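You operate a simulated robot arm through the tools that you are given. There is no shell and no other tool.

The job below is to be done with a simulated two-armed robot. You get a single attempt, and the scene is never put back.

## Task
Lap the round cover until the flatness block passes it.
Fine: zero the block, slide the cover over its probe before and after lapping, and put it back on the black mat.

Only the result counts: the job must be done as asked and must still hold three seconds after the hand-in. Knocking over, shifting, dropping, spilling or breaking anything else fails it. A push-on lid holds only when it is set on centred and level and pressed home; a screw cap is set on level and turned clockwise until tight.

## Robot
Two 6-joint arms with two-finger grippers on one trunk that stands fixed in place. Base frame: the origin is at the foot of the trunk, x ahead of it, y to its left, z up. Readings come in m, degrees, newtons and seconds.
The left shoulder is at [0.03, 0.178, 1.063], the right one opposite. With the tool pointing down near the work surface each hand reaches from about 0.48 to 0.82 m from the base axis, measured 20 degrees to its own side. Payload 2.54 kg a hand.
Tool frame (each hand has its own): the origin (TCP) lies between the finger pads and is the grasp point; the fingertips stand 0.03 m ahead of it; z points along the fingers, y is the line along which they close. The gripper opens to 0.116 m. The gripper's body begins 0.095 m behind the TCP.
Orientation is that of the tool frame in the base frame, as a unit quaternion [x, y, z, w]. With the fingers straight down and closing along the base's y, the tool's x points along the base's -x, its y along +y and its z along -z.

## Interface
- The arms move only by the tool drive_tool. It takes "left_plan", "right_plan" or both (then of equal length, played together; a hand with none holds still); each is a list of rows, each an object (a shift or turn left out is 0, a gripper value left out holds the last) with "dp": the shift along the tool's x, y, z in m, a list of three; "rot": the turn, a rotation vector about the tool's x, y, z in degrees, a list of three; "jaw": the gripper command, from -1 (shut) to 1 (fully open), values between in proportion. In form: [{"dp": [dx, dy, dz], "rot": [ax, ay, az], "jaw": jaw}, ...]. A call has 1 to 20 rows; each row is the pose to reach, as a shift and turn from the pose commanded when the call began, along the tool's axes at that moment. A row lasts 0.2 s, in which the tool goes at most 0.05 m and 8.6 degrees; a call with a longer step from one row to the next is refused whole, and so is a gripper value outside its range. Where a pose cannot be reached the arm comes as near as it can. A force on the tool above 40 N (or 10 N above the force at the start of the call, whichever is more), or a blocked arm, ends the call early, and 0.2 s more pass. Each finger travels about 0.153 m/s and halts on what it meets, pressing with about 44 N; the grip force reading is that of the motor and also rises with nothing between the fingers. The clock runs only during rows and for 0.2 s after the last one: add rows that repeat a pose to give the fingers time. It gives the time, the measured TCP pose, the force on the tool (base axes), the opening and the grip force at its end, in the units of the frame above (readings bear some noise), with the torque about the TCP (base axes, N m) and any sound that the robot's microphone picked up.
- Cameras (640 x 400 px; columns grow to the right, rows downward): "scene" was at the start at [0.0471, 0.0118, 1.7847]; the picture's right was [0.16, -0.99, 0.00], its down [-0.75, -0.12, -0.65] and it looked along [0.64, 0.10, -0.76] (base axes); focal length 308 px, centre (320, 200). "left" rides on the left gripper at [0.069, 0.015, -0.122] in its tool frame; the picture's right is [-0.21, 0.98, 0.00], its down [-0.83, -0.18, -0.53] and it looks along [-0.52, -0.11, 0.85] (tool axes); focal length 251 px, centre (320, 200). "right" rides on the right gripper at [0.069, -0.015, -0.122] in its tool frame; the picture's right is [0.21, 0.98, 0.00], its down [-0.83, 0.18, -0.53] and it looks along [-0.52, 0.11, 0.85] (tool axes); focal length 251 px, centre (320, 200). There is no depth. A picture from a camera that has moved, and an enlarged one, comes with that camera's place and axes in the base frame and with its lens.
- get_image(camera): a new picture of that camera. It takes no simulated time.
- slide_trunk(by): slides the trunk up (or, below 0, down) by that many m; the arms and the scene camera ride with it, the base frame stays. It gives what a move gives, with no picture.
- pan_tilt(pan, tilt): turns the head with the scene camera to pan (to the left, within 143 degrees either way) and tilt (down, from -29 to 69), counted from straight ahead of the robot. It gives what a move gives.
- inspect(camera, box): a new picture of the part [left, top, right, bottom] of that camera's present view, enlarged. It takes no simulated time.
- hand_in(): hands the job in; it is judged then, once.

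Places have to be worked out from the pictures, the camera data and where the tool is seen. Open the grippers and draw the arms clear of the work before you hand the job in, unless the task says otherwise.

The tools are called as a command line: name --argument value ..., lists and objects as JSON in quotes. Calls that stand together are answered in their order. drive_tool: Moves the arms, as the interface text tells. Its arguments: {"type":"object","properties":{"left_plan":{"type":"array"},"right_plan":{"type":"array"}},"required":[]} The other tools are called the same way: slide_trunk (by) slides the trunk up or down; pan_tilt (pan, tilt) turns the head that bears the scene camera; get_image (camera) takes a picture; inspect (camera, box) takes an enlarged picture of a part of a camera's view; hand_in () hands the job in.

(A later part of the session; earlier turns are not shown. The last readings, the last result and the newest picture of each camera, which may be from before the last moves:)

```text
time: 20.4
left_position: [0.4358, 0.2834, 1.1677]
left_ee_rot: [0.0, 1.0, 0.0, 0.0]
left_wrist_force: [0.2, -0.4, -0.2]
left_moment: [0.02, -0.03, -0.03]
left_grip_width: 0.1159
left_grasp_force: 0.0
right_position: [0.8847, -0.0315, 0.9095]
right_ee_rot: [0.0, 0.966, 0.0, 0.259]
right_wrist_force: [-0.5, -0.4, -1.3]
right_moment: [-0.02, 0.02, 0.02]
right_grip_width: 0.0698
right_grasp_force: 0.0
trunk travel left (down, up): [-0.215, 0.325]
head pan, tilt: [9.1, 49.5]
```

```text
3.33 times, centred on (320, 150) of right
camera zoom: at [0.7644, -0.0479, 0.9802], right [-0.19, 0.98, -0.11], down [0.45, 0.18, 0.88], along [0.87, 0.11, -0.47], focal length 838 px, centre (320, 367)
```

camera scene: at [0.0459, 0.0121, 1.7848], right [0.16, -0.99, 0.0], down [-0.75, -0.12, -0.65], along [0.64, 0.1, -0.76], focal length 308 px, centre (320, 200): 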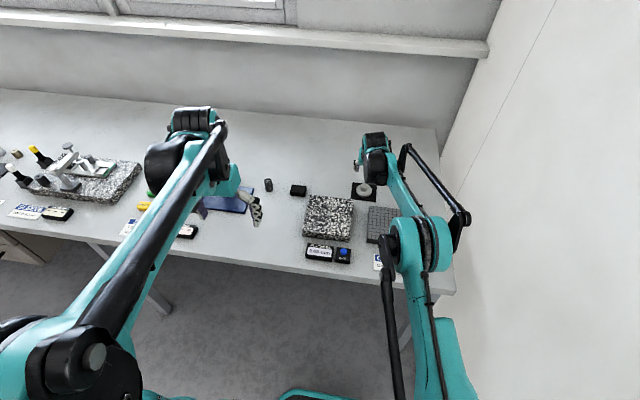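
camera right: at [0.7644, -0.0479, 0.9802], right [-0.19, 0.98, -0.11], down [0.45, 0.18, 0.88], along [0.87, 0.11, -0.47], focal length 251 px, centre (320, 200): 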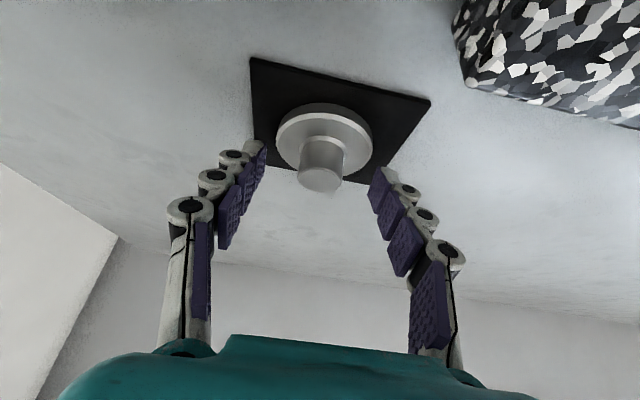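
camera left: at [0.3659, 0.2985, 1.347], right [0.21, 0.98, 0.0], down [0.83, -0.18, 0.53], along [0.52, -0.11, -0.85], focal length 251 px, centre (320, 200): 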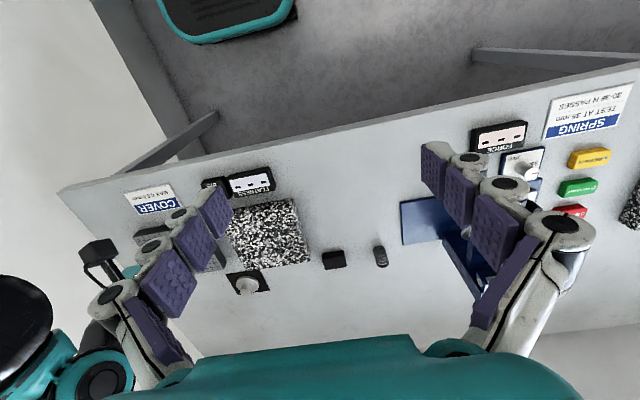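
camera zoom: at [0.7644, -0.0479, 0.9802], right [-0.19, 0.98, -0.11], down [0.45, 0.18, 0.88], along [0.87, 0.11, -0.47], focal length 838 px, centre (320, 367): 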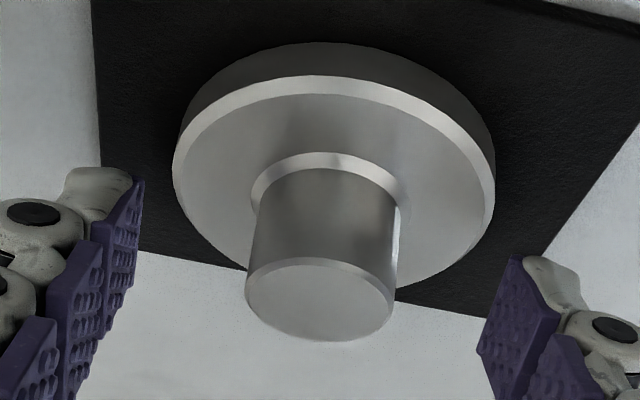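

From this close view the disc top is ≈0.873 and the knob top ≈0.894, so the tips are now just above the disc. I'll shift forward 4 mm and down 1 mm for a better bite, then close on the knob.

drive_tool --right_plan '[{"dp": [-0.003, 0.001, 0.0029], "jaw": 0.2}, {"dp": [-0.003, 0.001, 0.0029], "jaw": 0.0}, {"dp": [-0.003, 0.001, 0.0029], "jaw": -0.4}, {"dp": [-0.003, 0.001, 0.0029], "jaw": -1}, {"dp": [-0.003, 0.001, 0.0029], "jaw": -1}, {"dp": [-0.003, 0.001, 0.0029], "jaw": -1}]'

get_image --camera "right"

```text
time: 21.8
left_position: [0.4345, 0.282, 1.167]
left_ee_rot: [0.0, 1.0, 0.0, 0.001]
left_wrist_force: [-0.6, 0.1, 0.7]
left_moment: [0.0, 0.04, -0.01]
left_grip_width: 0.1158
left_grasp_force: 0.1
right_position: [0.8892, -0.0307, 0.909]
right_ee_rot: [0.0, 0.966, 0.0, 0.26]
right_wrist_force: [-0.1, -1.6, 1.1]
right_moment: [-0.07, 0.02, 0.0]
right_grip_width: 0.0264
right_grasp_force: 44.2
trunk travel left (down, up): [-0.215, 0.325]
head pan, tilt: [9.1, 49.5]
```

```text
taken
camera right: at [0.768, -0.0476, 0.98], right [-0.19, 0.98, -0.11], down [0.45, 0.18, 0.88], along [0.87, 0.11, -0.47], focal length 251 px, centre (320, 200)
```

right: 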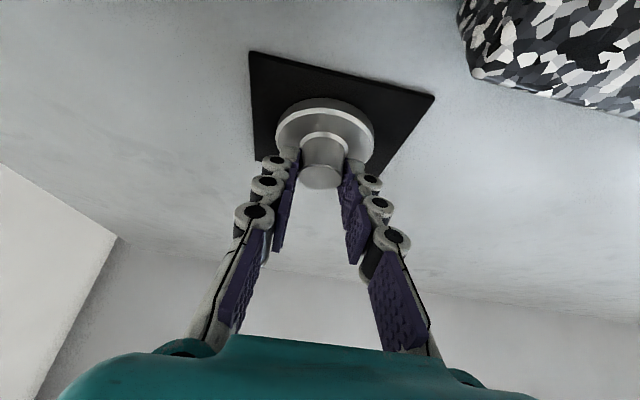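

The grip closed to 26.4 mm, matching the knob. I'll lift straight up 60 mm and check the cover comes level.

drive_tool --right_plan '[{"dp": [-0.005, 0, -0.0087]}, {"dp": [-0.015, 0, -0.026]}, {"dp": [-0.025, 0, -0.0433]}, {"dp": [-0.03, 0, -0.052]}, {"dp": [-0.03, 0, -0.052]}]'

get_image --camera "right"

get_image --camera "scene"

inspect --camera "left" --box '[180, 180, 340, 320]'

```text
time: 23.0
left_position: [0.4349, 0.2815, 1.1655]
left_ee_rot: [0.001, 1.0, 0.0, 0.0]
left_wrist_force: [0.2, 0.0, 0.6]
left_moment: [0.0, -0.02, 0.0]
left_grip_width: 0.1161
left_grasp_force: 0.1
right_position: [0.8889, -0.0294, 0.9707]
right_ee_rot: [0.0, 0.966, 0.0, 0.258]
right_wrist_force: [-0.2, -0.9, -1.2]
right_moment: [-0.01, 0.02, 0.02]
right_grip_width: 0.0267
right_grasp_force: 44.0
trunk travel left (down, up): [-0.215, 0.325]
head pan, tilt: [9.1, 49.5]
```

```text
taken
camera right: at [0.7689, -0.0457, 1.0396], right [-0.19, 0.98, -0.11], down [0.45, 0.18, 0.88], along [0.87, 0.11, -0.47], focal length 251 px, centre (320, 200)
```

right: 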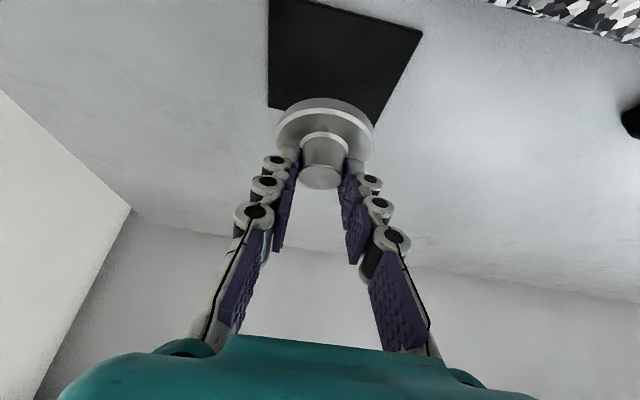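

```text
taken
camera scene: at [0.0475, 0.0119, 1.7247], right [0.16, -0.99, 0.0], down [-0.75, -0.12, -0.65], along [0.64, 0.1, -0.76], focal length 308 px, centre (320, 200)
```

scene: 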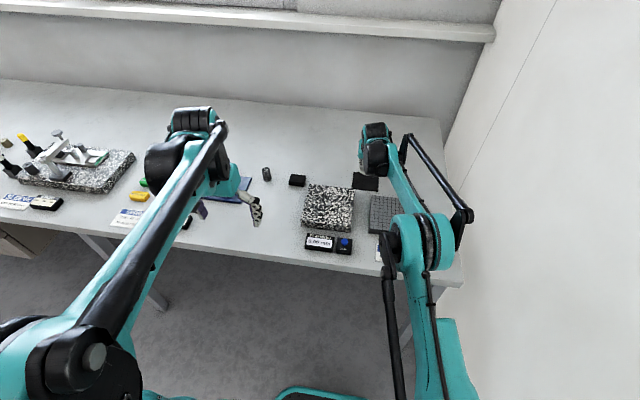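

```text
2.86 times, centred on (260, 250) of left
camera zoom: at [0.3656, 0.2983, 1.2871], right [0.21, 0.98, 0.0], down [0.83, -0.18, 0.53], along [0.52, -0.11, -0.85], focal length 718 px, centre (491, 57)
```

zoom: 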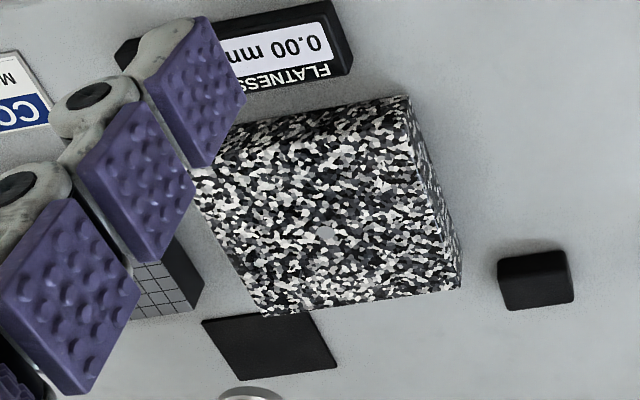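

The cover is held, level, and the mat is left in place. I'll carry it to above the granite block, starting beside the probe on its -y side.

drive_tool --right_plan '[{"dp": [-0.0075, 0, -0.013]}, {"dp": [0.02, 0.015, -0.0295]}, {"dp": [0.049, 0.03, -0.046]}, {"dp": [0.078, 0.045, -0.0625]}, {"dp": [0.107, 0.06, -0.079]}, {"dp": [0.1354, 0.075, -0.0955]}, {"dp": [0.1354, 0.075, -0.0955]}]'

get_image --camera "right"

inspect --camera "left" --box '[200, 150, 360, 270]'

inspect --camera "scene" --box '[280, 170, 400, 260]'

```text
time: 24.6
left_position: [0.4349, 0.2811, 1.1647]
left_ee_rot: [0.0, 1.0, 0.0, 0.0]
left_wrist_force: [0.1, 0.0, -0.3]
left_moment: [0.0, 0.04, -0.04]
left_grip_width: 0.1159
left_grasp_force: 0.1
right_position: [0.7237, 0.0453, 0.9828]
right_ee_rot: [0.0, 0.966, 0.0, 0.259]
right_wrist_force: [-0.1, 0.4, -1.9]
right_moment: [0.03, 0.04, 0.02]
right_grip_width: 0.0264
right_grasp_force: 43.6
trunk travel left (down, up): [-0.215, 0.325]
head pan, tilt: [9.1, 49.5]
```

```text
taken
camera right: at [0.603, 0.0293, 1.0534], right [-0.19, 0.98, -0.11], down [0.45, 0.18, 0.88], along [0.87, 0.11, -0.47], focal length 251 px, centre (320, 200)
```

right: 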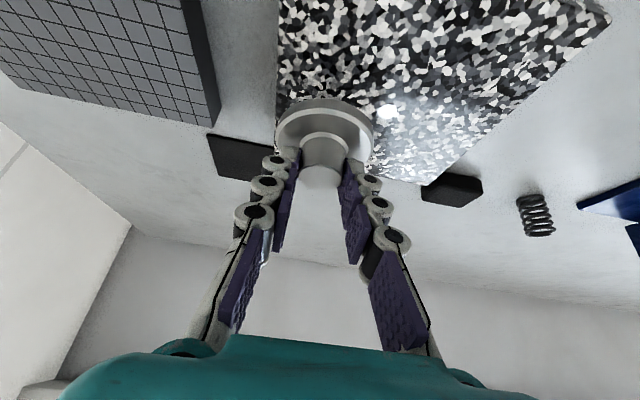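

```text
3.33 times, centred on (280, 210) of left
camera zoom: at [0.3662, 0.298, 1.287], right [0.21, 0.98, 0.0], down [0.83, -0.18, 0.53], along [0.52, -0.11, -0.85], focal length 838 px, centre (453, 167)
```

zoom: 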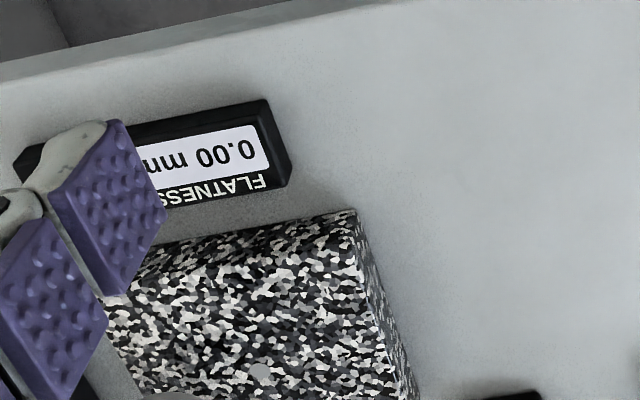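

```text
4.44 times, centred on (340, 215) of scene
camera zoom: at [0.0484, 0.0115, 1.7247], right [0.16, -0.99, 0.0], down [-0.75, -0.12, -0.65], along [0.64, 0.1, -0.76], focal length 1369 px, centre (231, 133)
```

zoom: 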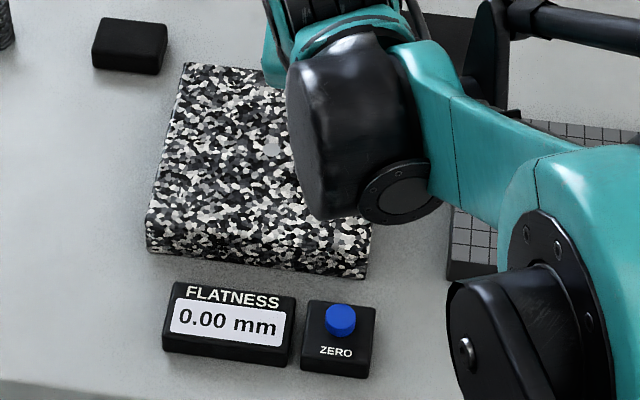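

The display is visible from the scene camera. I'll lower the cover to just above the granite, then feel for contact in small steps.

drive_tool --right_plan '[{"dp": [0.006, 0, 0.0104]}, {"dp": [0.012, 0, 0.0208]}, {"dp": [0.016, 0, 0.0277]}, {"dp": [0.0175, 0, 0.0303]}, {"dp": [0.0175, 0, 0.0303]}]'

get_image --camera "right"

inspect --camera "scene" --box '[280, 170, 400, 260]'

```text
time: 25.8
left_position: [0.4347, 0.2827, 1.1654]
left_ee_rot: [0.0, 1.0, 0.001, 0.001]
left_wrist_force: [0.0, 0.8, -0.6]
left_moment: [0.0, 0.0, -0.01]
left_grip_width: 0.1158
left_grasp_force: 0.0
right_position: [0.7226, 0.0446, 0.9513]
right_ee_rot: [0.0, 0.966, 0.0, 0.258]
right_wrist_force: [-1.0, -0.3, -0.6]
right_moment: [0.02, -0.01, -0.01]
right_grip_width: 0.0264
right_grasp_force: 43.8
trunk travel left (down, up): [-0.215, 0.325]
head pan, tilt: [9.1, 49.5]
```

```text
taken
camera right: at [0.6022, 0.0284, 1.02], right [-0.19, 0.98, -0.11], down [0.45, 0.18, 0.88], along [0.87, 0.11, -0.47], focal length 251 px, centre (320, 200)
```

right: 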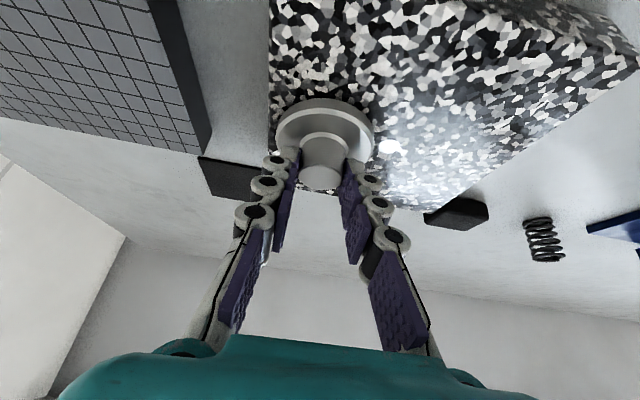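

```text
4.44 times, centred on (340, 215) of scene
camera zoom: at [0.0473, 0.0119, 1.7247], right [0.16, -0.99, 0.0], down [-0.75, -0.12, -0.65], along [0.64, 0.1, -0.76], focal length 1369 px, centre (231, 133)
```

zoom: 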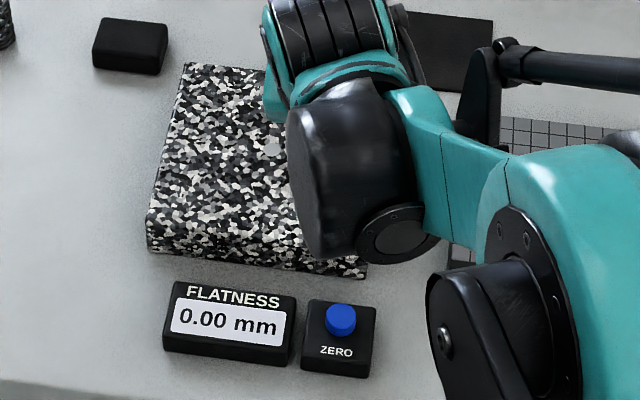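

Still no contact. I'll lower another 6 mm in small steps and read the force.

drive_tool --right_plan '[{"dp": [0.001, 0, 0.0017]}, {"dp": [0.002, 0, 0.0035]}, {"dp": [0.003, 0, 0.0052]}, {"dp": [0.003, 0, 0.0052]}]'

```text
time: 26.8
left_position: [0.4321, 0.2835, 1.1659]
left_ee_rot: [0.0, 1.0, 0.0, 0.0]
left_wrist_force: [0.2, 0.2, 0.4]
left_moment: [0.01, 0.01, -0.01]
left_grip_width: 0.1159
left_grasp_force: 0.1
right_position: [0.7228, 0.0458, 0.9456]
right_ee_rot: [0.0, 0.966, 0.0, 0.26]
right_wrist_force: [3.8, 1.6, 14.7]
right_moment: [-0.15, 0.07, 0.1]
right_grip_width: 0.0268
right_grasp_force: 44.0
trunk travel left (down, up): [-0.215, 0.325]
head pan, tilt: [9.1, 49.5]
```

Contact on the granite with about 15 N. I'll ease the pressure by about 1 mm and slide the cover in +y slowly across the probe.

drive_tool --right_plan '[{"dp": [-0.0004, 0, -0.0007]}, {"dp": [-0.0004, 0.006, -0.0007]}, {"dp": [-0.0004, 0.012, -0.0007]}, {"dp": [-0.0004, 0.018, -0.0007]}, {"dp": [-0.0004, 0.024, -0.0007]}, {"dp": [-0.0004, 0.03, -0.0007]}, {"dp": [-0.0004, 0.036, -0.0007]}, {"dp": [-0.0004, 0.042, -0.0007]}, {"dp": [-0.0004, 0.046, -0.0007]}]'

inspect --camera "scene" --box '[280, 170, 400, 260]'

get_image --camera "right"

```text
time: 28.8
left_position: [0.4347, 0.284, 1.1659]
left_ee_rot: [0.0, 1.0, 0.0, -0.001]
left_wrist_force: [0.2, 0.4, 0.1]
left_moment: [0.0, -0.01, 0.01]
left_grip_width: 0.1161
left_grasp_force: 0.0
right_position: [0.7259, 0.0927, 0.9454]
right_ee_rot: [0.0, 0.966, 0.0, 0.258]
right_wrist_force: [-0.1, 0.0, 0.0]
right_moment: [0.02, -0.01, 0.03]
right_grip_width: 0.0264
right_grasp_force: 43.6
trunk travel left (down, up): [-0.215, 0.325]
head pan, tilt: [9.1, 49.5]
```

```text
4.44 times, centred on (340, 215) of scene
camera zoom: at [0.0472, 0.012, 1.7247], right [0.16, -0.99, 0.0], down [-0.75, -0.12, -0.65], along [0.64, 0.1, -0.76], focal length 1369 px, centre (231, 133)
```

zoom: 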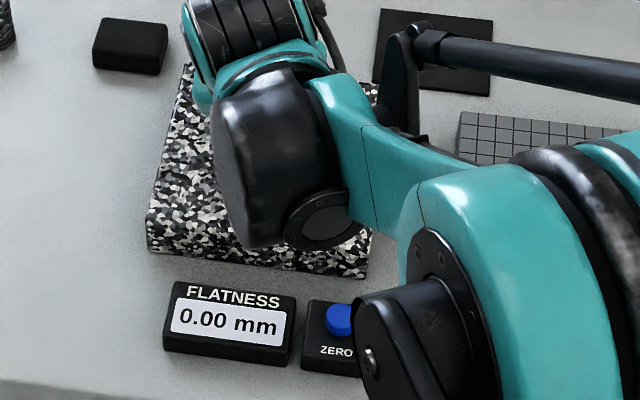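

```text
taken
camera right: at [0.6044, 0.0752, 1.016], right [-0.19, 0.98, -0.11], down [0.45, 0.18, 0.88], along [0.87, 0.11, -0.47], focal length 251 px, centre (320, 200)
```

right: 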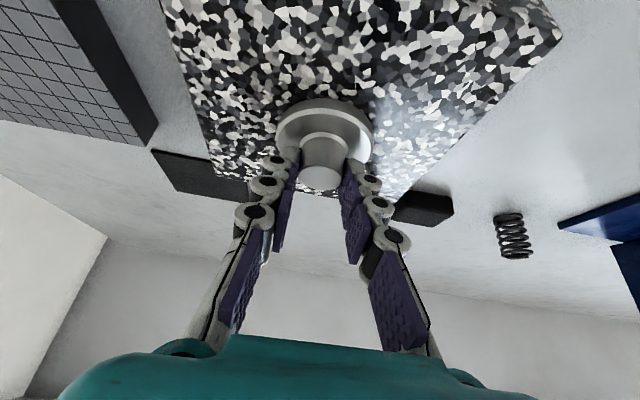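

The force dropped to zero, so the cover lifted slightly and nothing was read. I'll lower half a millimetre to regain light contact.

drive_tool --right_plan '[{"dp": [0.0002, 0, 0.0003]}, {"dp": [0.0003, 0, 0.0005]}, {"dp": [0.0003, 0, 0.0005]}]'

inspect --camera "scene" --box '[280, 170, 400, 260]'

```text
time: 29.6
left_position: [0.4333, 0.2821, 1.1663]
left_ee_rot: [0.001, 1.0, 0.0, 0.001]
left_wrist_force: [-0.5, 0.5, 0.4]
left_moment: [0.05, -0.01, -0.01]
left_grip_width: 0.1162
left_grasp_force: 0.0
right_position: [0.7242, 0.0907, 0.9457]
right_ee_rot: [0.0, 0.966, 0.0, 0.26]
right_wrist_force: [6.4, 2.8, 13.9]
right_moment: [-0.01, -0.18, 0.05]
right_grip_width: 0.0266
right_grasp_force: 44.4
trunk travel left (down, up): [-0.215, 0.325]
head pan, tilt: [9.1, 49.5]
```

```text
4.44 times, centred on (340, 215) of scene
camera zoom: at [0.0463, 0.012, 1.7249], right [0.16, -0.99, 0.0], down [-0.75, -0.12, -0.65], along [0.64, 0.1, -0.76], focal length 1369 px, centre (231, 133)
```

zoom: 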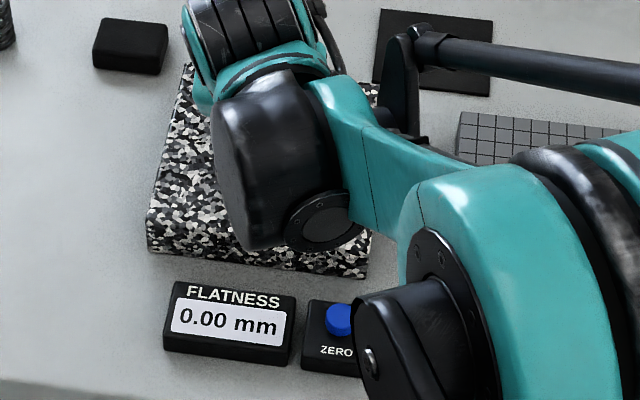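

About 14 N of contact now, centred near the probe. I'll slide across in +y and back under this contact and watch the display.

drive_tool --right_plan '[{"dp": [0, 0.005, 0]}, {"dp": [0, 0.01, 0]}, {"dp": [0, 0.015, 0]}, {"dp": [0, 0.02, 0]}, {"dp": [0, 0.025, 0]}, {"dp": [0, 0.03, 0]}, {"dp": [0, 0.035, 0]}, {"dp": [0, 0.04, 0]}]'

inspect --camera "scene" --box '[280, 170, 400, 260]'

```text
time: 31.4
left_position: [0.4337, 0.2822, 1.1661]
left_ee_rot: [0.0, 1.0, 0.0, 0.0]
left_wrist_force: [0.8, 1.3, -0.5]
left_moment: [-0.01, -0.02, -0.01]
left_grip_width: 0.116
left_grasp_force: 0.0
right_position: [0.7233, 0.1316, 0.9461]
right_ee_rot: [0.0, 0.966, 0.0, 0.259]
right_wrist_force: [-1.4, -2.9, 7.5]
right_moment: [-0.07, -0.09, -0.02]
right_grip_width: 0.0262
right_grasp_force: 44.3
trunk travel left (down, up): [-0.215, 0.325]
head pan, tilt: [9.1, 49.5]
```

```text
4.44 times, centred on (340, 215) of scene
camera zoom: at [0.0459, 0.0114, 1.7247], right [0.16, -0.99, 0.0], down [-0.75, -0.12, -0.65], along [0.64, 0.1, -0.76], focal length 1369 px, centre (231, 133)
```

zoom: 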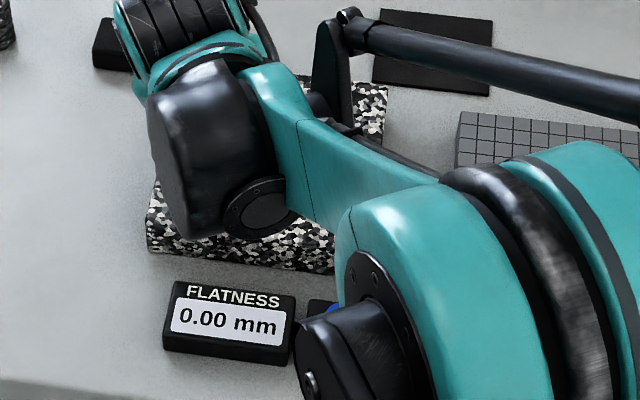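

The cover is now past the probe and the display reads 0.00. I'll slide back so it is over the probe and check the reading mid-sweep.

drive_tool --right_plan '[{"dp": [0, -0.006, 0.0]}, {"dp": [0, -0.012, 0]}, {"dp": [0, -0.018, 0]}, {"dp": [0, -0.024, 0]}, {"dp": [0, -0.03, 0]}]'

inspect --camera "scene" --box '[280, 170, 400, 260]'

get_image --camera "right"

```text
time: 32.6
left_position: [0.434, 0.2842, 1.1677]
left_ee_rot: [0.0, 1.0, -0.001, 0.002]
left_wrist_force: [0.0, 0.3, -0.1]
left_moment: [0.01, 0.01, 0.01]
left_grip_width: 0.1157
left_grasp_force: 0.0
right_position: [0.7247, 0.101, 0.9443]
right_ee_rot: [-0.001, 0.966, 0.001, 0.26]
right_wrist_force: [0.1, 6.9, 16.3]
right_moment: [0.21, 0.11, -0.02]
right_grip_width: 0.0265
right_grasp_force: 43.8
trunk travel left (down, up): [-0.215, 0.325]
head pan, tilt: [9.1, 49.5]
```

```text
4.44 times, centred on (340, 215) of scene
camera zoom: at [0.045, 0.0127, 1.7249], right [0.16, -0.99, 0.0], down [-0.75, -0.12, -0.65], along [0.64, 0.1, -0.76], focal length 1369 px, centre (231, 133)
```

zoom: 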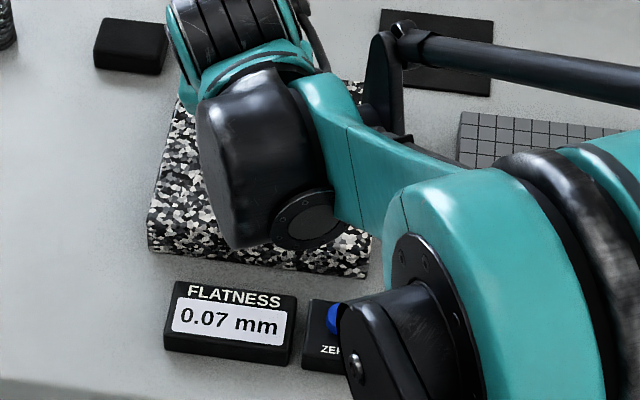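

```text
taken
camera right: at [0.603, 0.0848, 1.0153], right [-0.19, 0.98, -0.11], down [0.45, 0.18, 0.88], along [0.88, 0.12, -0.47], focal length 251 px, centre (320, 200)
```

right: 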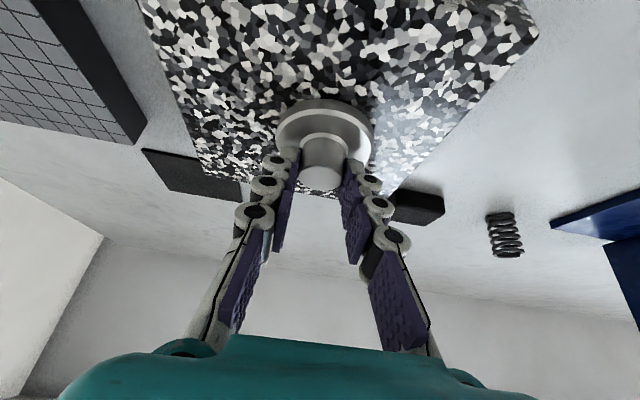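

The display now reads 0.07 mm, above the 0.04 limit. I'll continue the sweep over the probe in -y to finish the measurement before lapping.

drive_tool --right_plan '[{"dp": [0, -0.005, 0.0]}, {"dp": [0, -0.01, 0]}, {"dp": [0, -0.015, 0]}, {"dp": [0, -0.02, 0]}]'

inspect --camera "scene" --box '[280, 170, 400, 260]'

```text
time: 33.6
left_position: [0.4334, 0.2828, 1.1665]
left_ee_rot: [-0.001, 1.0, 0.0, 0.002]
left_wrist_force: [0.1, -0.4, -0.6]
left_moment: [0.02, 0.02, 0.0]
left_grip_width: 0.1163
left_grasp_force: 0.0
right_position: [0.7227, 0.0821, 0.9461]
right_ee_rot: [0.0, 0.966, 0.0, 0.26]
right_wrist_force: [0.8, 7.5, 17.8]
right_moment: [0.27, -0.04, 0.05]
right_grip_width: 0.0263
right_grasp_force: 44.0
trunk travel left (down, up): [-0.215, 0.325]
head pan, tilt: [9.1, 49.5]
```

```text
4.44 times, centred on (340, 215) of scene
camera zoom: at [0.0449, 0.0128, 1.7249], right [0.16, -0.99, 0.0], down [-0.75, -0.12, -0.65], along [0.64, 0.1, -0.76], focal length 1369 px, centre (231, 133)
```

zoom: 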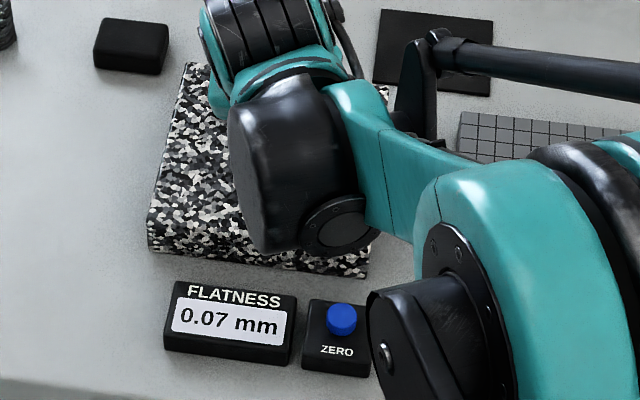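

The reading stays at 0.07 mm. I'll finish the sweep past the probe, then lift off the granite and check the display again.

drive_tool --right_plan '[{"dp": [0, -0.006, 0.0]}, {"dp": [0, -0.012, 0]}, {"dp": [0, -0.018, 0]}, {"dp": [0, -0.024, 0]}, {"dp": [0, -0.03, 0]}, {"dp": [0, -0.034, 0]}, {"dp": [-0.004, -0.034, -0.007]}, {"dp": [-0.014, -0.034, -0.024]}, {"dp": [-0.02, -0.034, -0.0346]}, {"dp": [-0.02, -0.034, -0.0346]}]'

inspect --camera "scene" --box '[280, 170, 400, 260]'

get_image --camera "right"

get_image --camera "scene"

```text
time: 35.8
left_position: [0.4342, 0.2829, 1.1663]
left_ee_rot: [0.0, 1.0, 0.001, -0.001]
left_wrist_force: [-0.5, 1.1, 0.3]
left_moment: [0.04, -0.05, -0.01]
left_grip_width: 0.1161
left_grasp_force: 0.1
right_position: [0.7257, 0.0454, 0.9862]
right_ee_rot: [0.0, 0.966, 0.0, 0.259]
right_wrist_force: [-0.9, 0.4, -1.4]
right_moment: [-0.02, 0.02, -0.01]
right_grip_width: 0.0264
right_grasp_force: 43.7
trunk travel left (down, up): [-0.215, 0.325]
head pan, tilt: [9.1, 49.5]
```

```text
4.44 times, centred on (340, 215) of scene
camera zoom: at [0.047, 0.012, 1.7247], right [0.16, -0.99, 0.0], down [-0.75, -0.12, -0.65], along [0.64, 0.1, -0.76], focal length 1369 px, centre (231, 133)
```

zoom: 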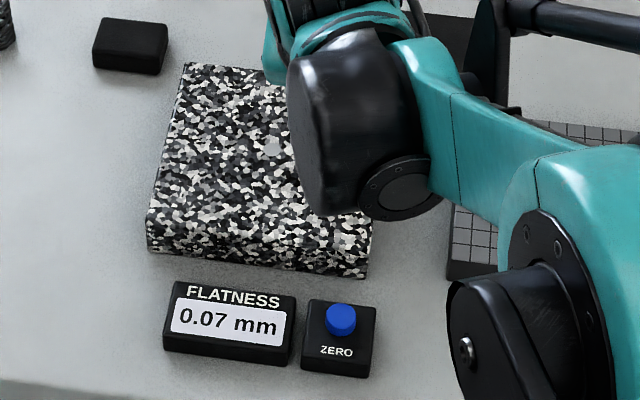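

```text
taken
camera right: at [0.6037, 0.0296, 1.0549], right [-0.19, 0.98, -0.11], down [0.45, 0.18, 0.88], along [0.87, 0.11, -0.47], focal length 251 px, centre (320, 200)
```

right: 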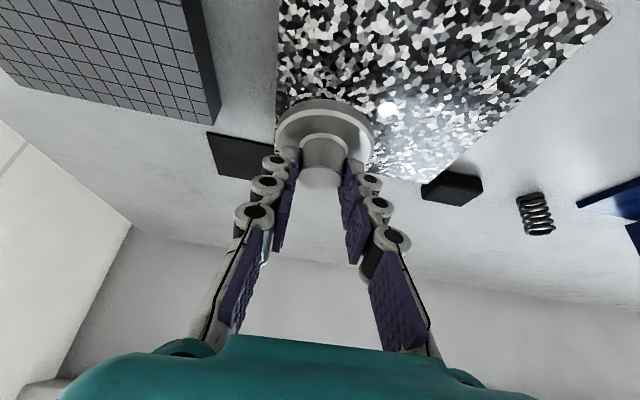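

```text
taken
camera scene: at [0.047, 0.012, 1.7247], right [0.16, -0.99, 0.0], down [-0.75, -0.12, -0.65], along [0.64, 0.1, -0.76], focal length 308 px, centre (320, 200)
```

scene: 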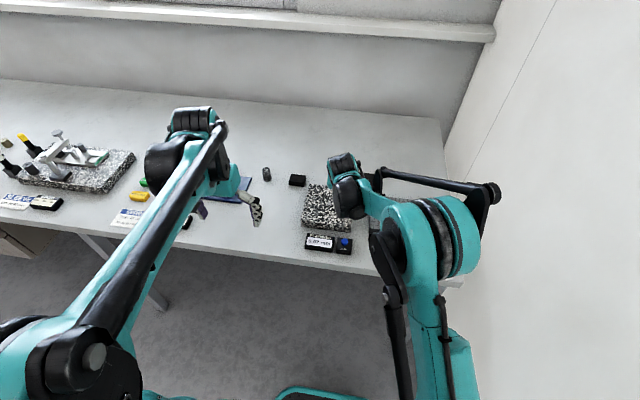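

Initial flatness of 0.07 mm is recorded. I'll carry the cover sideways to above the middle of the lap plate.

drive_tool --right_plan '[{"dp": [0, -0.035, 0]}, {"dp": [0, -0.07, 0]}, {"dp": [0, -0.105, 0]}, {"dp": [0, -0.14, 0]}, {"dp": [0, -0.175, 0]}, {"dp": [0, -0.188, 0]}, {"dp": [0, -0.188, 0]}]'

get_image --camera "right"

inspect --camera "left" --box '[140, 130, 380, 280]'

inspect --camera "scene" --box '[280, 150, 440, 270]'

```text
time: 37.4
left_position: [0.4347, 0.2823, 1.1656]
left_ee_rot: [0.0, 1.0, 0.0, -0.001]
left_wrist_force: [-0.5, 0.1, -0.4]
left_moment: [-0.04, 0.0, 0.0]
left_grip_width: 0.116
left_grasp_force: 0.1
right_position: [0.725, -0.1404, 0.9831]
right_ee_rot: [0.0, 0.966, 0.0, 0.258]
right_wrist_force: [-0.8, 0.2, -1.8]
right_moment: [-0.01, 0.06, 0.01]
right_grip_width: 0.0264
right_grasp_force: 43.5
trunk travel left (down, up): [-0.215, 0.325]
head pan, tilt: [9.1, 49.5]
```

```text
taken
camera right: at [0.6041, -0.1568, 1.0537], right [-0.19, 0.98, -0.11], down [0.45, 0.18, 0.88], along [0.87, 0.11, -0.47], focal length 251 px, centre (320, 200)
```

right: 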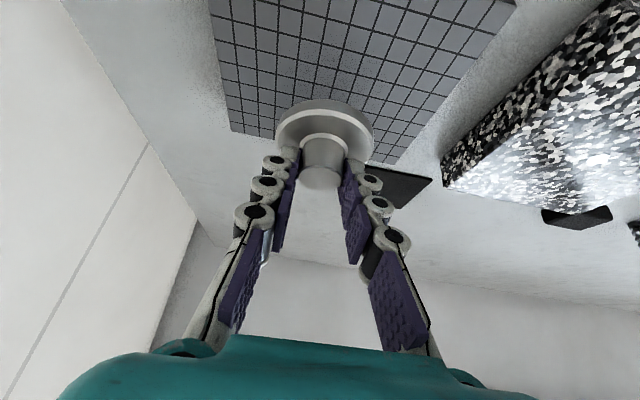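

```text
2.67 times, centred on (260, 205) of left
camera zoom: at [0.3655, 0.2982, 1.2872], right [0.21, 0.98, 0.0], down [0.83, -0.18, 0.53], along [0.52, -0.11, -0.85], focal length 670 px, centre (480, 187)
```

zoom: 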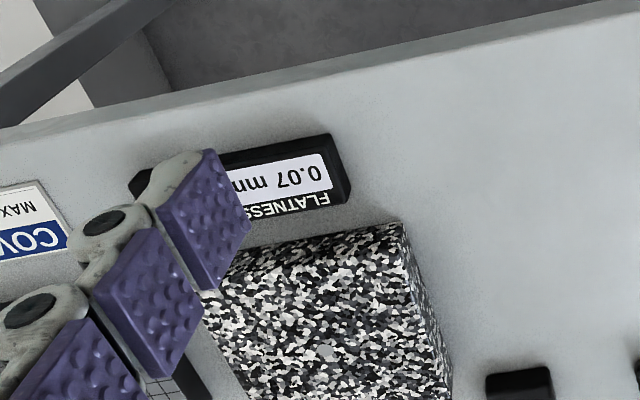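

```text
3.33 times, centred on (360, 210) of scene
camera zoom: at [0.0475, 0.0117, 1.7247], right [0.16, -0.99, 0.0], down [-0.75, -0.12, -0.65], along [0.64, 0.1, -0.76], focal length 1027 px, centre (187, 167)
```

zoom: 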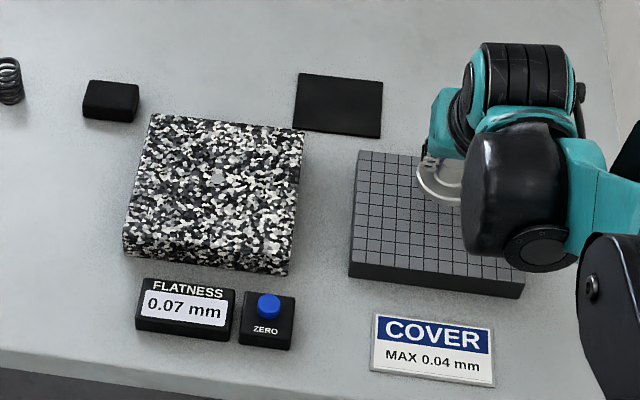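

The cover hangs centred over the lap plate. I'll lower it toward the plate, stopping above the expected contact height.

drive_tool --right_plan '[{"dp": [0.008, 0, 0.0139]}, {"dp": [0.016, 0, 0.0277]}, {"dp": [0.021, 0, 0.0364]}, {"dp": [0.024, 0, 0.0416]}, {"dp": [0.024, 0, 0.0416]}]'

get_image --camera "right"

inspect --camera "scene" --box '[360, 170, 440, 230]'

```text
time: 38.6
left_position: [0.4347, 0.284, 1.1663]
left_ee_rot: [0.001, 1.0, -0.001, -0.001]
left_wrist_force: [-0.2, 0.1, -1.2]
left_moment: [-0.01, -0.03, 0.01]
left_grip_width: 0.1159
left_grasp_force: 0.0
right_position: [0.7255, -0.1413, 0.9362]
right_ee_rot: [0.0, 0.966, 0.0, 0.259]
right_wrist_force: [0.2, -0.1, 0.2]
right_moment: [-0.04, -0.05, 0.03]
right_grip_width: 0.0264
right_grasp_force: 43.5
trunk travel left (down, up): [-0.215, 0.325]
head pan, tilt: [9.1, 49.5]
```

```text
taken
camera right: at [0.6047, -0.1568, 1.0055], right [-0.19, 0.98, -0.11], down [0.45, 0.18, 0.88], along [0.87, 0.11, -0.47], focal length 251 px, centre (320, 200)
```

right: 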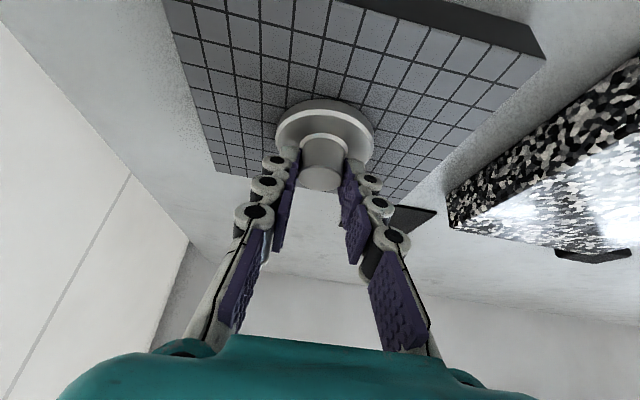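

```text
6.67 times, centred on (400, 200) of scene
camera zoom: at [0.0471, 0.0119, 1.7248], right [0.16, -0.99, 0.0], down [-0.75, -0.12, -0.65], along [0.64, 0.1, -0.76], focal length 2054 px, centre (-213, 200)
```

zoom: 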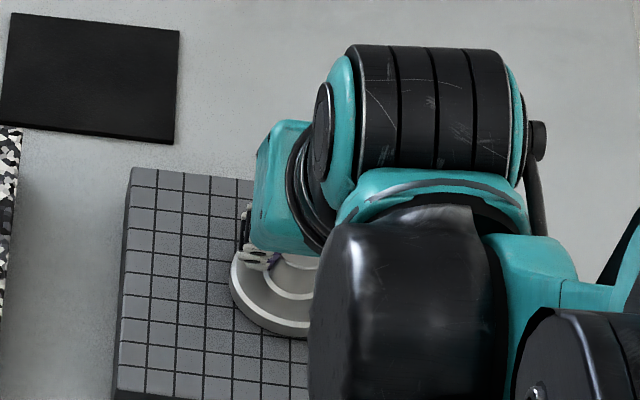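

No contact yet. Lowering another 8 mm in small steps.

drive_tool --right_plan '[{"dp": [0.001, 0, 0.0017]}, {"dp": [0.002, 0, 0.0035]}, {"dp": [0.003, 0, 0.0052]}, {"dp": [0.004, 0, 0.0069]}, {"dp": [0.004, 0, 0.0069]}]'

```text
time: 39.4
left_position: [0.4324, 0.2835, 1.1668]
left_ee_rot: [0.0, 1.0, 0.0, 0.001]
left_wrist_force: [-0.4, 0.1, 0.5]
left_moment: [-0.02, -0.02, 0.01]
left_grip_width: 0.1161
left_grasp_force: 0.1
right_position: [0.7226, -0.1391, 0.9342]
right_ee_rot: [-0.001, 0.965, 0.0, 0.263]
right_wrist_force: [-1.8, 2.3, 18.5]
right_moment: [-0.07, 0.42, -0.01]
right_grip_width: 0.0266
right_grasp_force: 44.4
trunk travel left (down, up): [-0.215, 0.325]
head pan, tilt: [9.1, 49.5]
stopped in row 4 (right hand): the force on the tool passed its limit at 43 N (the readings are from after the stop); the commanded pose is now the measured one
```

The plate is higher than I thought; contact at TCP z≈0.934 and the move stopped, now pressing ~18 N. I'll check the cover's seat in the fingers before stroking.

get_image --camera "right"

inspect --camera "right" --box '[230, 90, 410, 210]'

inspect --camera "scene" --box '[280, 150, 440, 270]'

```text
taken
camera right: at [0.6028, -0.157, 1.0028], right [-0.19, 0.98, -0.11], down [0.44, 0.18, 0.88], along [0.88, 0.12, -0.46], focal length 251 px, centre (320, 200)
```

right: 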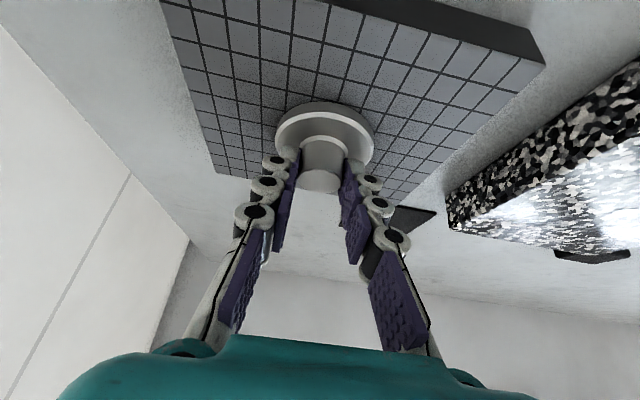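

```text
3.33 times, centred on (320, 150) of right
camera zoom: at [0.6028, -0.157, 1.0028], right [-0.19, 0.98, -0.11], down [0.44, 0.18, 0.88], along [0.88, 0.12, -0.46], focal length 838 px, centre (320, 367)
```

zoom: 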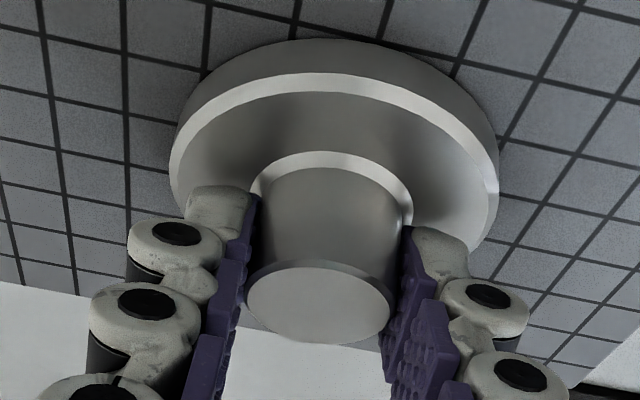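

```text
3.33 times, centred on (360, 210) of scene
camera zoom: at [0.0441, 0.0126, 1.7248], right [0.16, -0.99, 0.0], down [-0.75, -0.12, -0.65], along [0.64, 0.1, -0.76], focal length 1027 px, centre (187, 167)
```

zoom: 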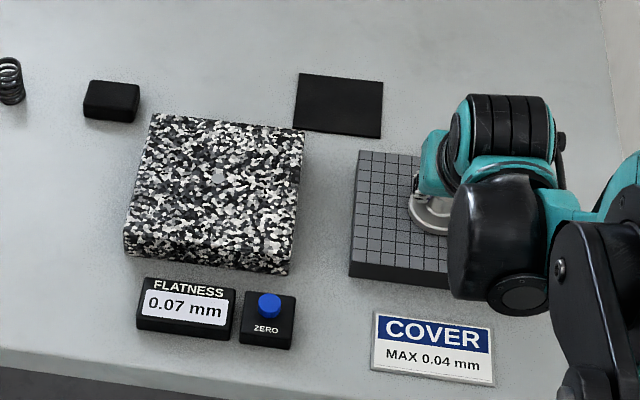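

The cover sits flat on the plate. I'll begin lapping with smooth elliptical strokes around the plate centre, keeping the present pressure.

drive_tool --right_plan '[{"dp": [0, 0.01, 0]}, {"dp": [0, 0.02, 0]}, {"dp": [0, 0.028, 0]}, {"dp": [-0.0086, 0.0242, 0.0051]}, {"dp": [-0.0149, 0.014, 0.0088]}, {"dp": [-0.01725, 0, 0.0101]}, {"dp": [-0.0149, -0.014, 0.0088]}, {"dp": [-0.0086, -0.0242, 0.0051]}, {"dp": [0, -0.028, 0]}, {"dp": [0.0086, -0.0242, -0.0051]}, {"dp": [0.0149, -0.014, -0.0088]}, {"dp": [0.01725, 0, -0.0101]}, {"dp": [0.0149, 0.014, -0.0088]}, {"dp": [0.0086, 0.0242, -0.0051]}, {"dp": [0, 0.028, 0]}, {"dp": [0, 0.014, 0]}, {"dp": [0, 0, 0]}]'

get_image --camera "right"

inspect --camera "scene" --box '[280, 150, 440, 270]'

```text
time: 43.0
left_position: [0.4321, 0.2847, 1.1672]
left_ee_rot: [0.0, 1.0, -0.001, 0.001]
left_wrist_force: [0.2, 1.5, -0.8]
left_moment: [-0.03, -0.01, -0.01]
left_grip_width: 0.1161
left_grasp_force: 0.1
right_position: [0.7247, -0.1393, 0.9322]
right_ee_rot: [0.0, 0.964, 0.0, 0.265]
right_wrist_force: [1.0, 9.2, 31.0]
right_moment: [0.41, 0.19, 0.06]
right_grip_width: 0.0266
right_grasp_force: 43.9
trunk travel left (down, up): [-0.215, 0.325]
head pan, tilt: [9.1, 49.5]
```

```text
taken
camera right: at [0.6027, -0.1557, 1.0024], right [-0.19, 0.98, -0.11], down [0.44, 0.18, 0.88], along [0.88, 0.12, -0.46], focal length 251 px, centre (320, 200)
```

right: 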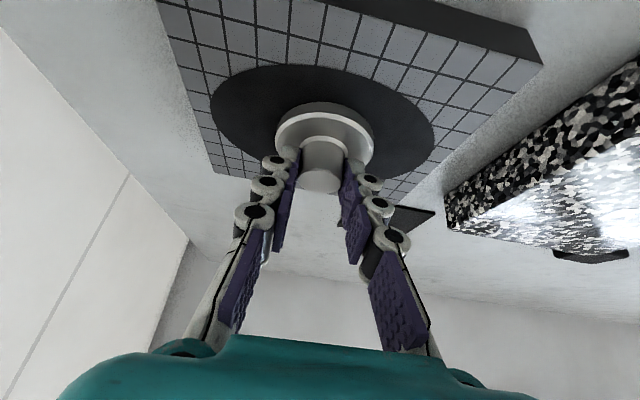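

```text
3.33 times, centred on (360, 210) of scene
camera zoom: at [0.0432, 0.0141, 1.725], right [0.16, -0.99, 0.0], down [-0.75, -0.12, -0.65], along [0.64, 0.1, -0.76], focal length 1027 px, centre (187, 167)
```

zoom: 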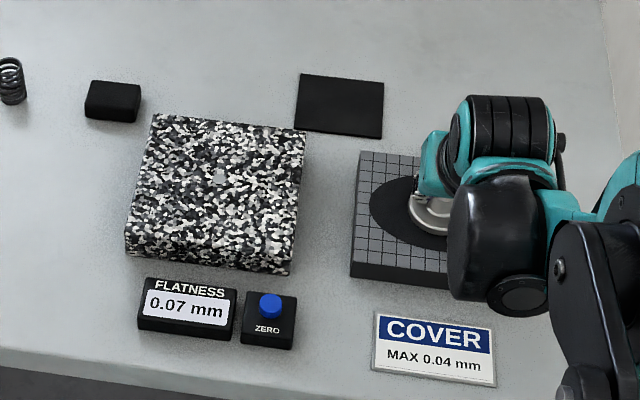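

A dark swarf patch shows the lap is cutting, and the force is ~31 N. I'll lift off, carry the cover back above the granite, and measure again.

drive_tool --right_plan '[{"dp": [-0.0051, 0, -0.0086]}, {"dp": [-0.0153, 0, -0.0258]}, {"dp": [-0.0265, 0, -0.0448]}, {"dp": [-0.0265, 0.03, -0.0448]}, {"dp": [-0.0265, 0.065, -0.0448]}, {"dp": [-0.0265, 0.1, -0.0448]}, {"dp": [-0.0265, 0.135, -0.0448]}, {"dp": [-0.0265, 0.165, -0.0448]}, {"dp": [-0.0265, 0.185, -0.0448]}, {"dp": [-0.0265, 0.185, -0.0448]}]'

get_image --camera "right"

inspect --camera "scene" --box '[280, 150, 440, 270]'

```text
time: 45.2
left_position: [0.4347, 0.2832, 1.1648]
left_ee_rot: [0.0, 1.0, 0.0, 0.0]
left_wrist_force: [0.2, -0.4, 0.0]
left_moment: [0.02, 0.04, -0.01]
left_grip_width: 0.1159
left_grasp_force: 0.2
right_position: [0.7267, 0.0453, 0.9846]
right_ee_rot: [0.0, 0.965, 0.0, 0.262]
right_wrist_force: [-0.5, 0.9, -1.9]
right_moment: [0.05, 0.06, 0.0]
right_grip_width: 0.0265
right_grasp_force: 44.4
trunk travel left (down, up): [-0.215, 0.325]
head pan, tilt: [9.1, 49.5]
```

```text
taken
camera right: at [0.6057, 0.0279, 1.053], right [-0.19, 0.98, -0.11], down [0.44, 0.18, 0.88], along [0.88, 0.11, -0.47], focal length 251 px, centre (320, 200)
```

right: 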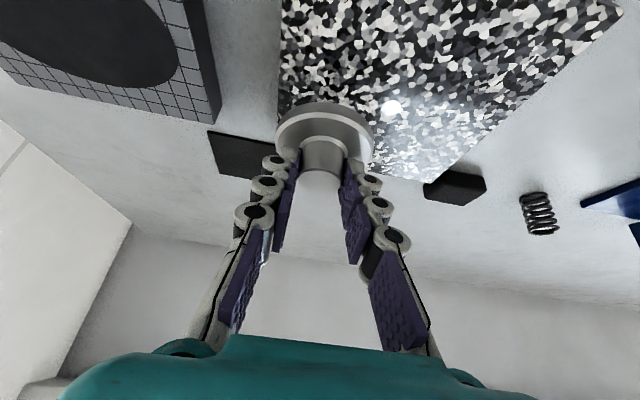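

```text
3.33 times, centred on (360, 210) of scene
camera zoom: at [0.0474, 0.0114, 1.7247], right [0.16, -0.99, 0.0], down [-0.75, -0.12, -0.65], along [0.64, 0.1, -0.76], focal length 1027 px, centre (187, 167)
```

zoom: 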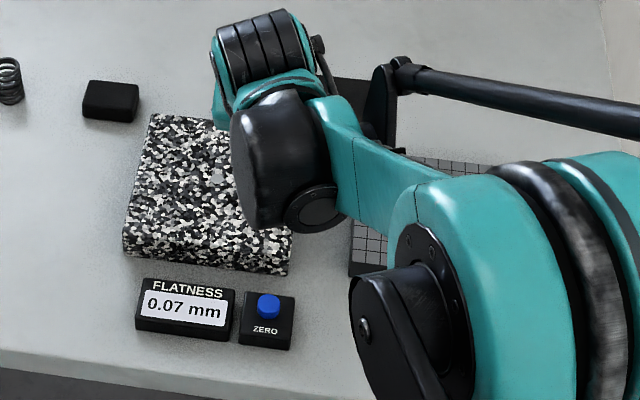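

Over the granite again at TCP z≈0.985. Lowering to just above the contact height found before (≈0.945).

drive_tool --right_plan '[{"dp": [0.006, 0, 0.0103]}, {"dp": [0.012, 0, 0.0206]}, {"dp": [0.016, 0, 0.0275]}, {"dp": [0.0182, 0, 0.0311]}, {"dp": [0.0187, 0, 0.0319]}]'

```text
time: 46.4
left_position: [0.4347, 0.2821, 1.1652]
left_ee_rot: [0.001, 1.0, 0.0, 0.0]
left_wrist_force: [0.3, 0.4, 0.3]
left_moment: [-0.03, 0.0, 0.03]
left_grip_width: 0.1162
left_grasp_force: 0.1
right_position: [0.726, 0.0442, 0.9452]
right_ee_rot: [0.0, 0.965, 0.0, 0.262]
right_wrist_force: [0.5, 0.0, -1.4]
right_moment: [0.02, 0.03, 0.0]
right_grip_width: 0.0265
right_grasp_force: 44.8
trunk travel left (down, up): [-0.215, 0.325]
head pan, tilt: [9.1, 49.5]
```

No contact yet (−1.4 N is the cover's weight). Lowering in sub-millimetre steps.

drive_tool --right_plan '[{"dp": [0.0004, 0, 0.0007]}, {"dp": [0.0006, 0, 0.001]}, {"dp": [0.0006, 0, 0.001]}]'

```text
time: 47.2
left_position: [0.4345, 0.2831, 1.1651]
left_ee_rot: [0.001, 1.0, -0.001, 0.0]
left_wrist_force: [-0.3, 0.4, 0.0]
left_moment: [-0.01, -0.02, 0.01]
left_grip_width: 0.116
left_grasp_force: 0.1
right_position: [0.7265, 0.0447, 0.9444]
right_ee_rot: [0.0, 0.965, 0.001, 0.263]
right_wrist_force: [0.2, 0.6, -1.9]
right_moment: [0.0, 0.02, -0.03]
right_grip_width: 0.0267
right_grasp_force: 43.8
trunk travel left (down, up): [-0.215, 0.325]
head pan, tilt: [9.1, 49.5]
```

Still hanging free. Another 1 mm down in small steps.

drive_tool --right_plan '[{"dp": [0.0003, 0, 0.0005]}, {"dp": [0.0006, 0, 0.001]}, {"dp": [0.0006, 0, 0.001]}]'

```text
time: 48.0
left_position: [0.4348, 0.283, 1.1647]
left_ee_rot: [0.0, 1.0, 0.0, 0.0]
left_wrist_force: [-0.5, -0.2, -0.1]
left_moment: [-0.03, 0.0, 0.01]
left_grip_width: 0.1158
left_grasp_force: 0.0
right_position: [0.7257, 0.044, 0.9444]
right_ee_rot: [0.0, 0.965, -0.001, 0.262]
right_wrist_force: [-0.6, 0.3, -1.9]
right_moment: [0.0, 0.01, 0.0]
right_grip_width: 0.0266
right_grasp_force: 43.8
trunk travel left (down, up): [-0.215, 0.325]
head pan, tilt: [9.1, 49.5]
```

drive_tool --right_plan '[{"dp": [0.0003, 0, 0.0005]}, {"dp": [0.0006, 0, 0.001]}, {"dp": [0.0008, 0, 0.0013]}, {"dp": [0.0008, 0, 0.0013]}]'

```text
time: 49.0
left_position: [0.4336, 0.2823, 1.1668]
left_ee_rot: [0.0, 1.0, 0.0, 0.001]
left_wrist_force: [-0.5, -0.2, 0.0]
left_moment: [-0.03, -0.01, 0.03]
left_grip_width: 0.1158
left_grasp_force: 0.0
right_position: [0.7251, 0.0451, 0.9433]
right_ee_rot: [0.0, 0.965, 0.0, 0.262]
right_wrist_force: [2.6, -2.1, 11.2]
right_moment: [-0.08, -0.13, -0.03]
right_grip_width: 0.0264
right_grasp_force: 44.2
trunk travel left (down, up): [-0.215, 0.325]
head pan, tilt: [9.1, 49.5]
```

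Contact at 11 N. Sliding in +y over the probe while keeping contact.

drive_tool --right_plan '[{"dp": [0, 0.006, 0]}, {"dp": [0, 0.012, 0]}, {"dp": [0, 0.018, 0]}, {"dp": [0, 0.024, 0]}, {"dp": [0, 0.03, 0]}, {"dp": [0, 0.036, 0]}, {"dp": [0, 0.042, 0]}, {"dp": [0, 0.048, 0]}]'

inspect --camera "scene" --box '[280, 170, 400, 260]'

```text
time: 50.8
left_position: [0.4343, 0.2813, 1.1659]
left_ee_rot: [0.0, 1.0, 0.0, 0.001]
left_wrist_force: [0.0, 1.2, 0.8]
left_moment: [0.0, 0.02, 0.03]
left_grip_width: 0.116
left_grasp_force: 0.1
right_position: [0.7253, 0.0917, 0.9438]
right_ee_rot: [-0.001, 0.965, 0.0, 0.262]
right_wrist_force: [0.0, -0.4, 3.1]
right_moment: [0.01, -0.15, -0.04]
right_grip_width: 0.0266
right_grasp_force: 44.2
trunk travel left (down, up): [-0.215, 0.325]
head pan, tilt: [9.1, 49.5]
```

```text
4.44 times, centred on (340, 215) of scene
camera zoom: at [0.0468, 0.0119, 1.7247], right [0.16, -0.99, 0.0], down [-0.75, -0.12, -0.65], along [0.64, 0.1, -0.76], focal length 1369 px, centre (231, 133)
```

zoom: 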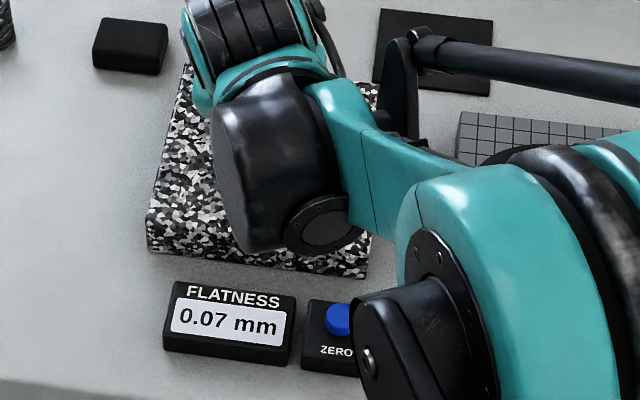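

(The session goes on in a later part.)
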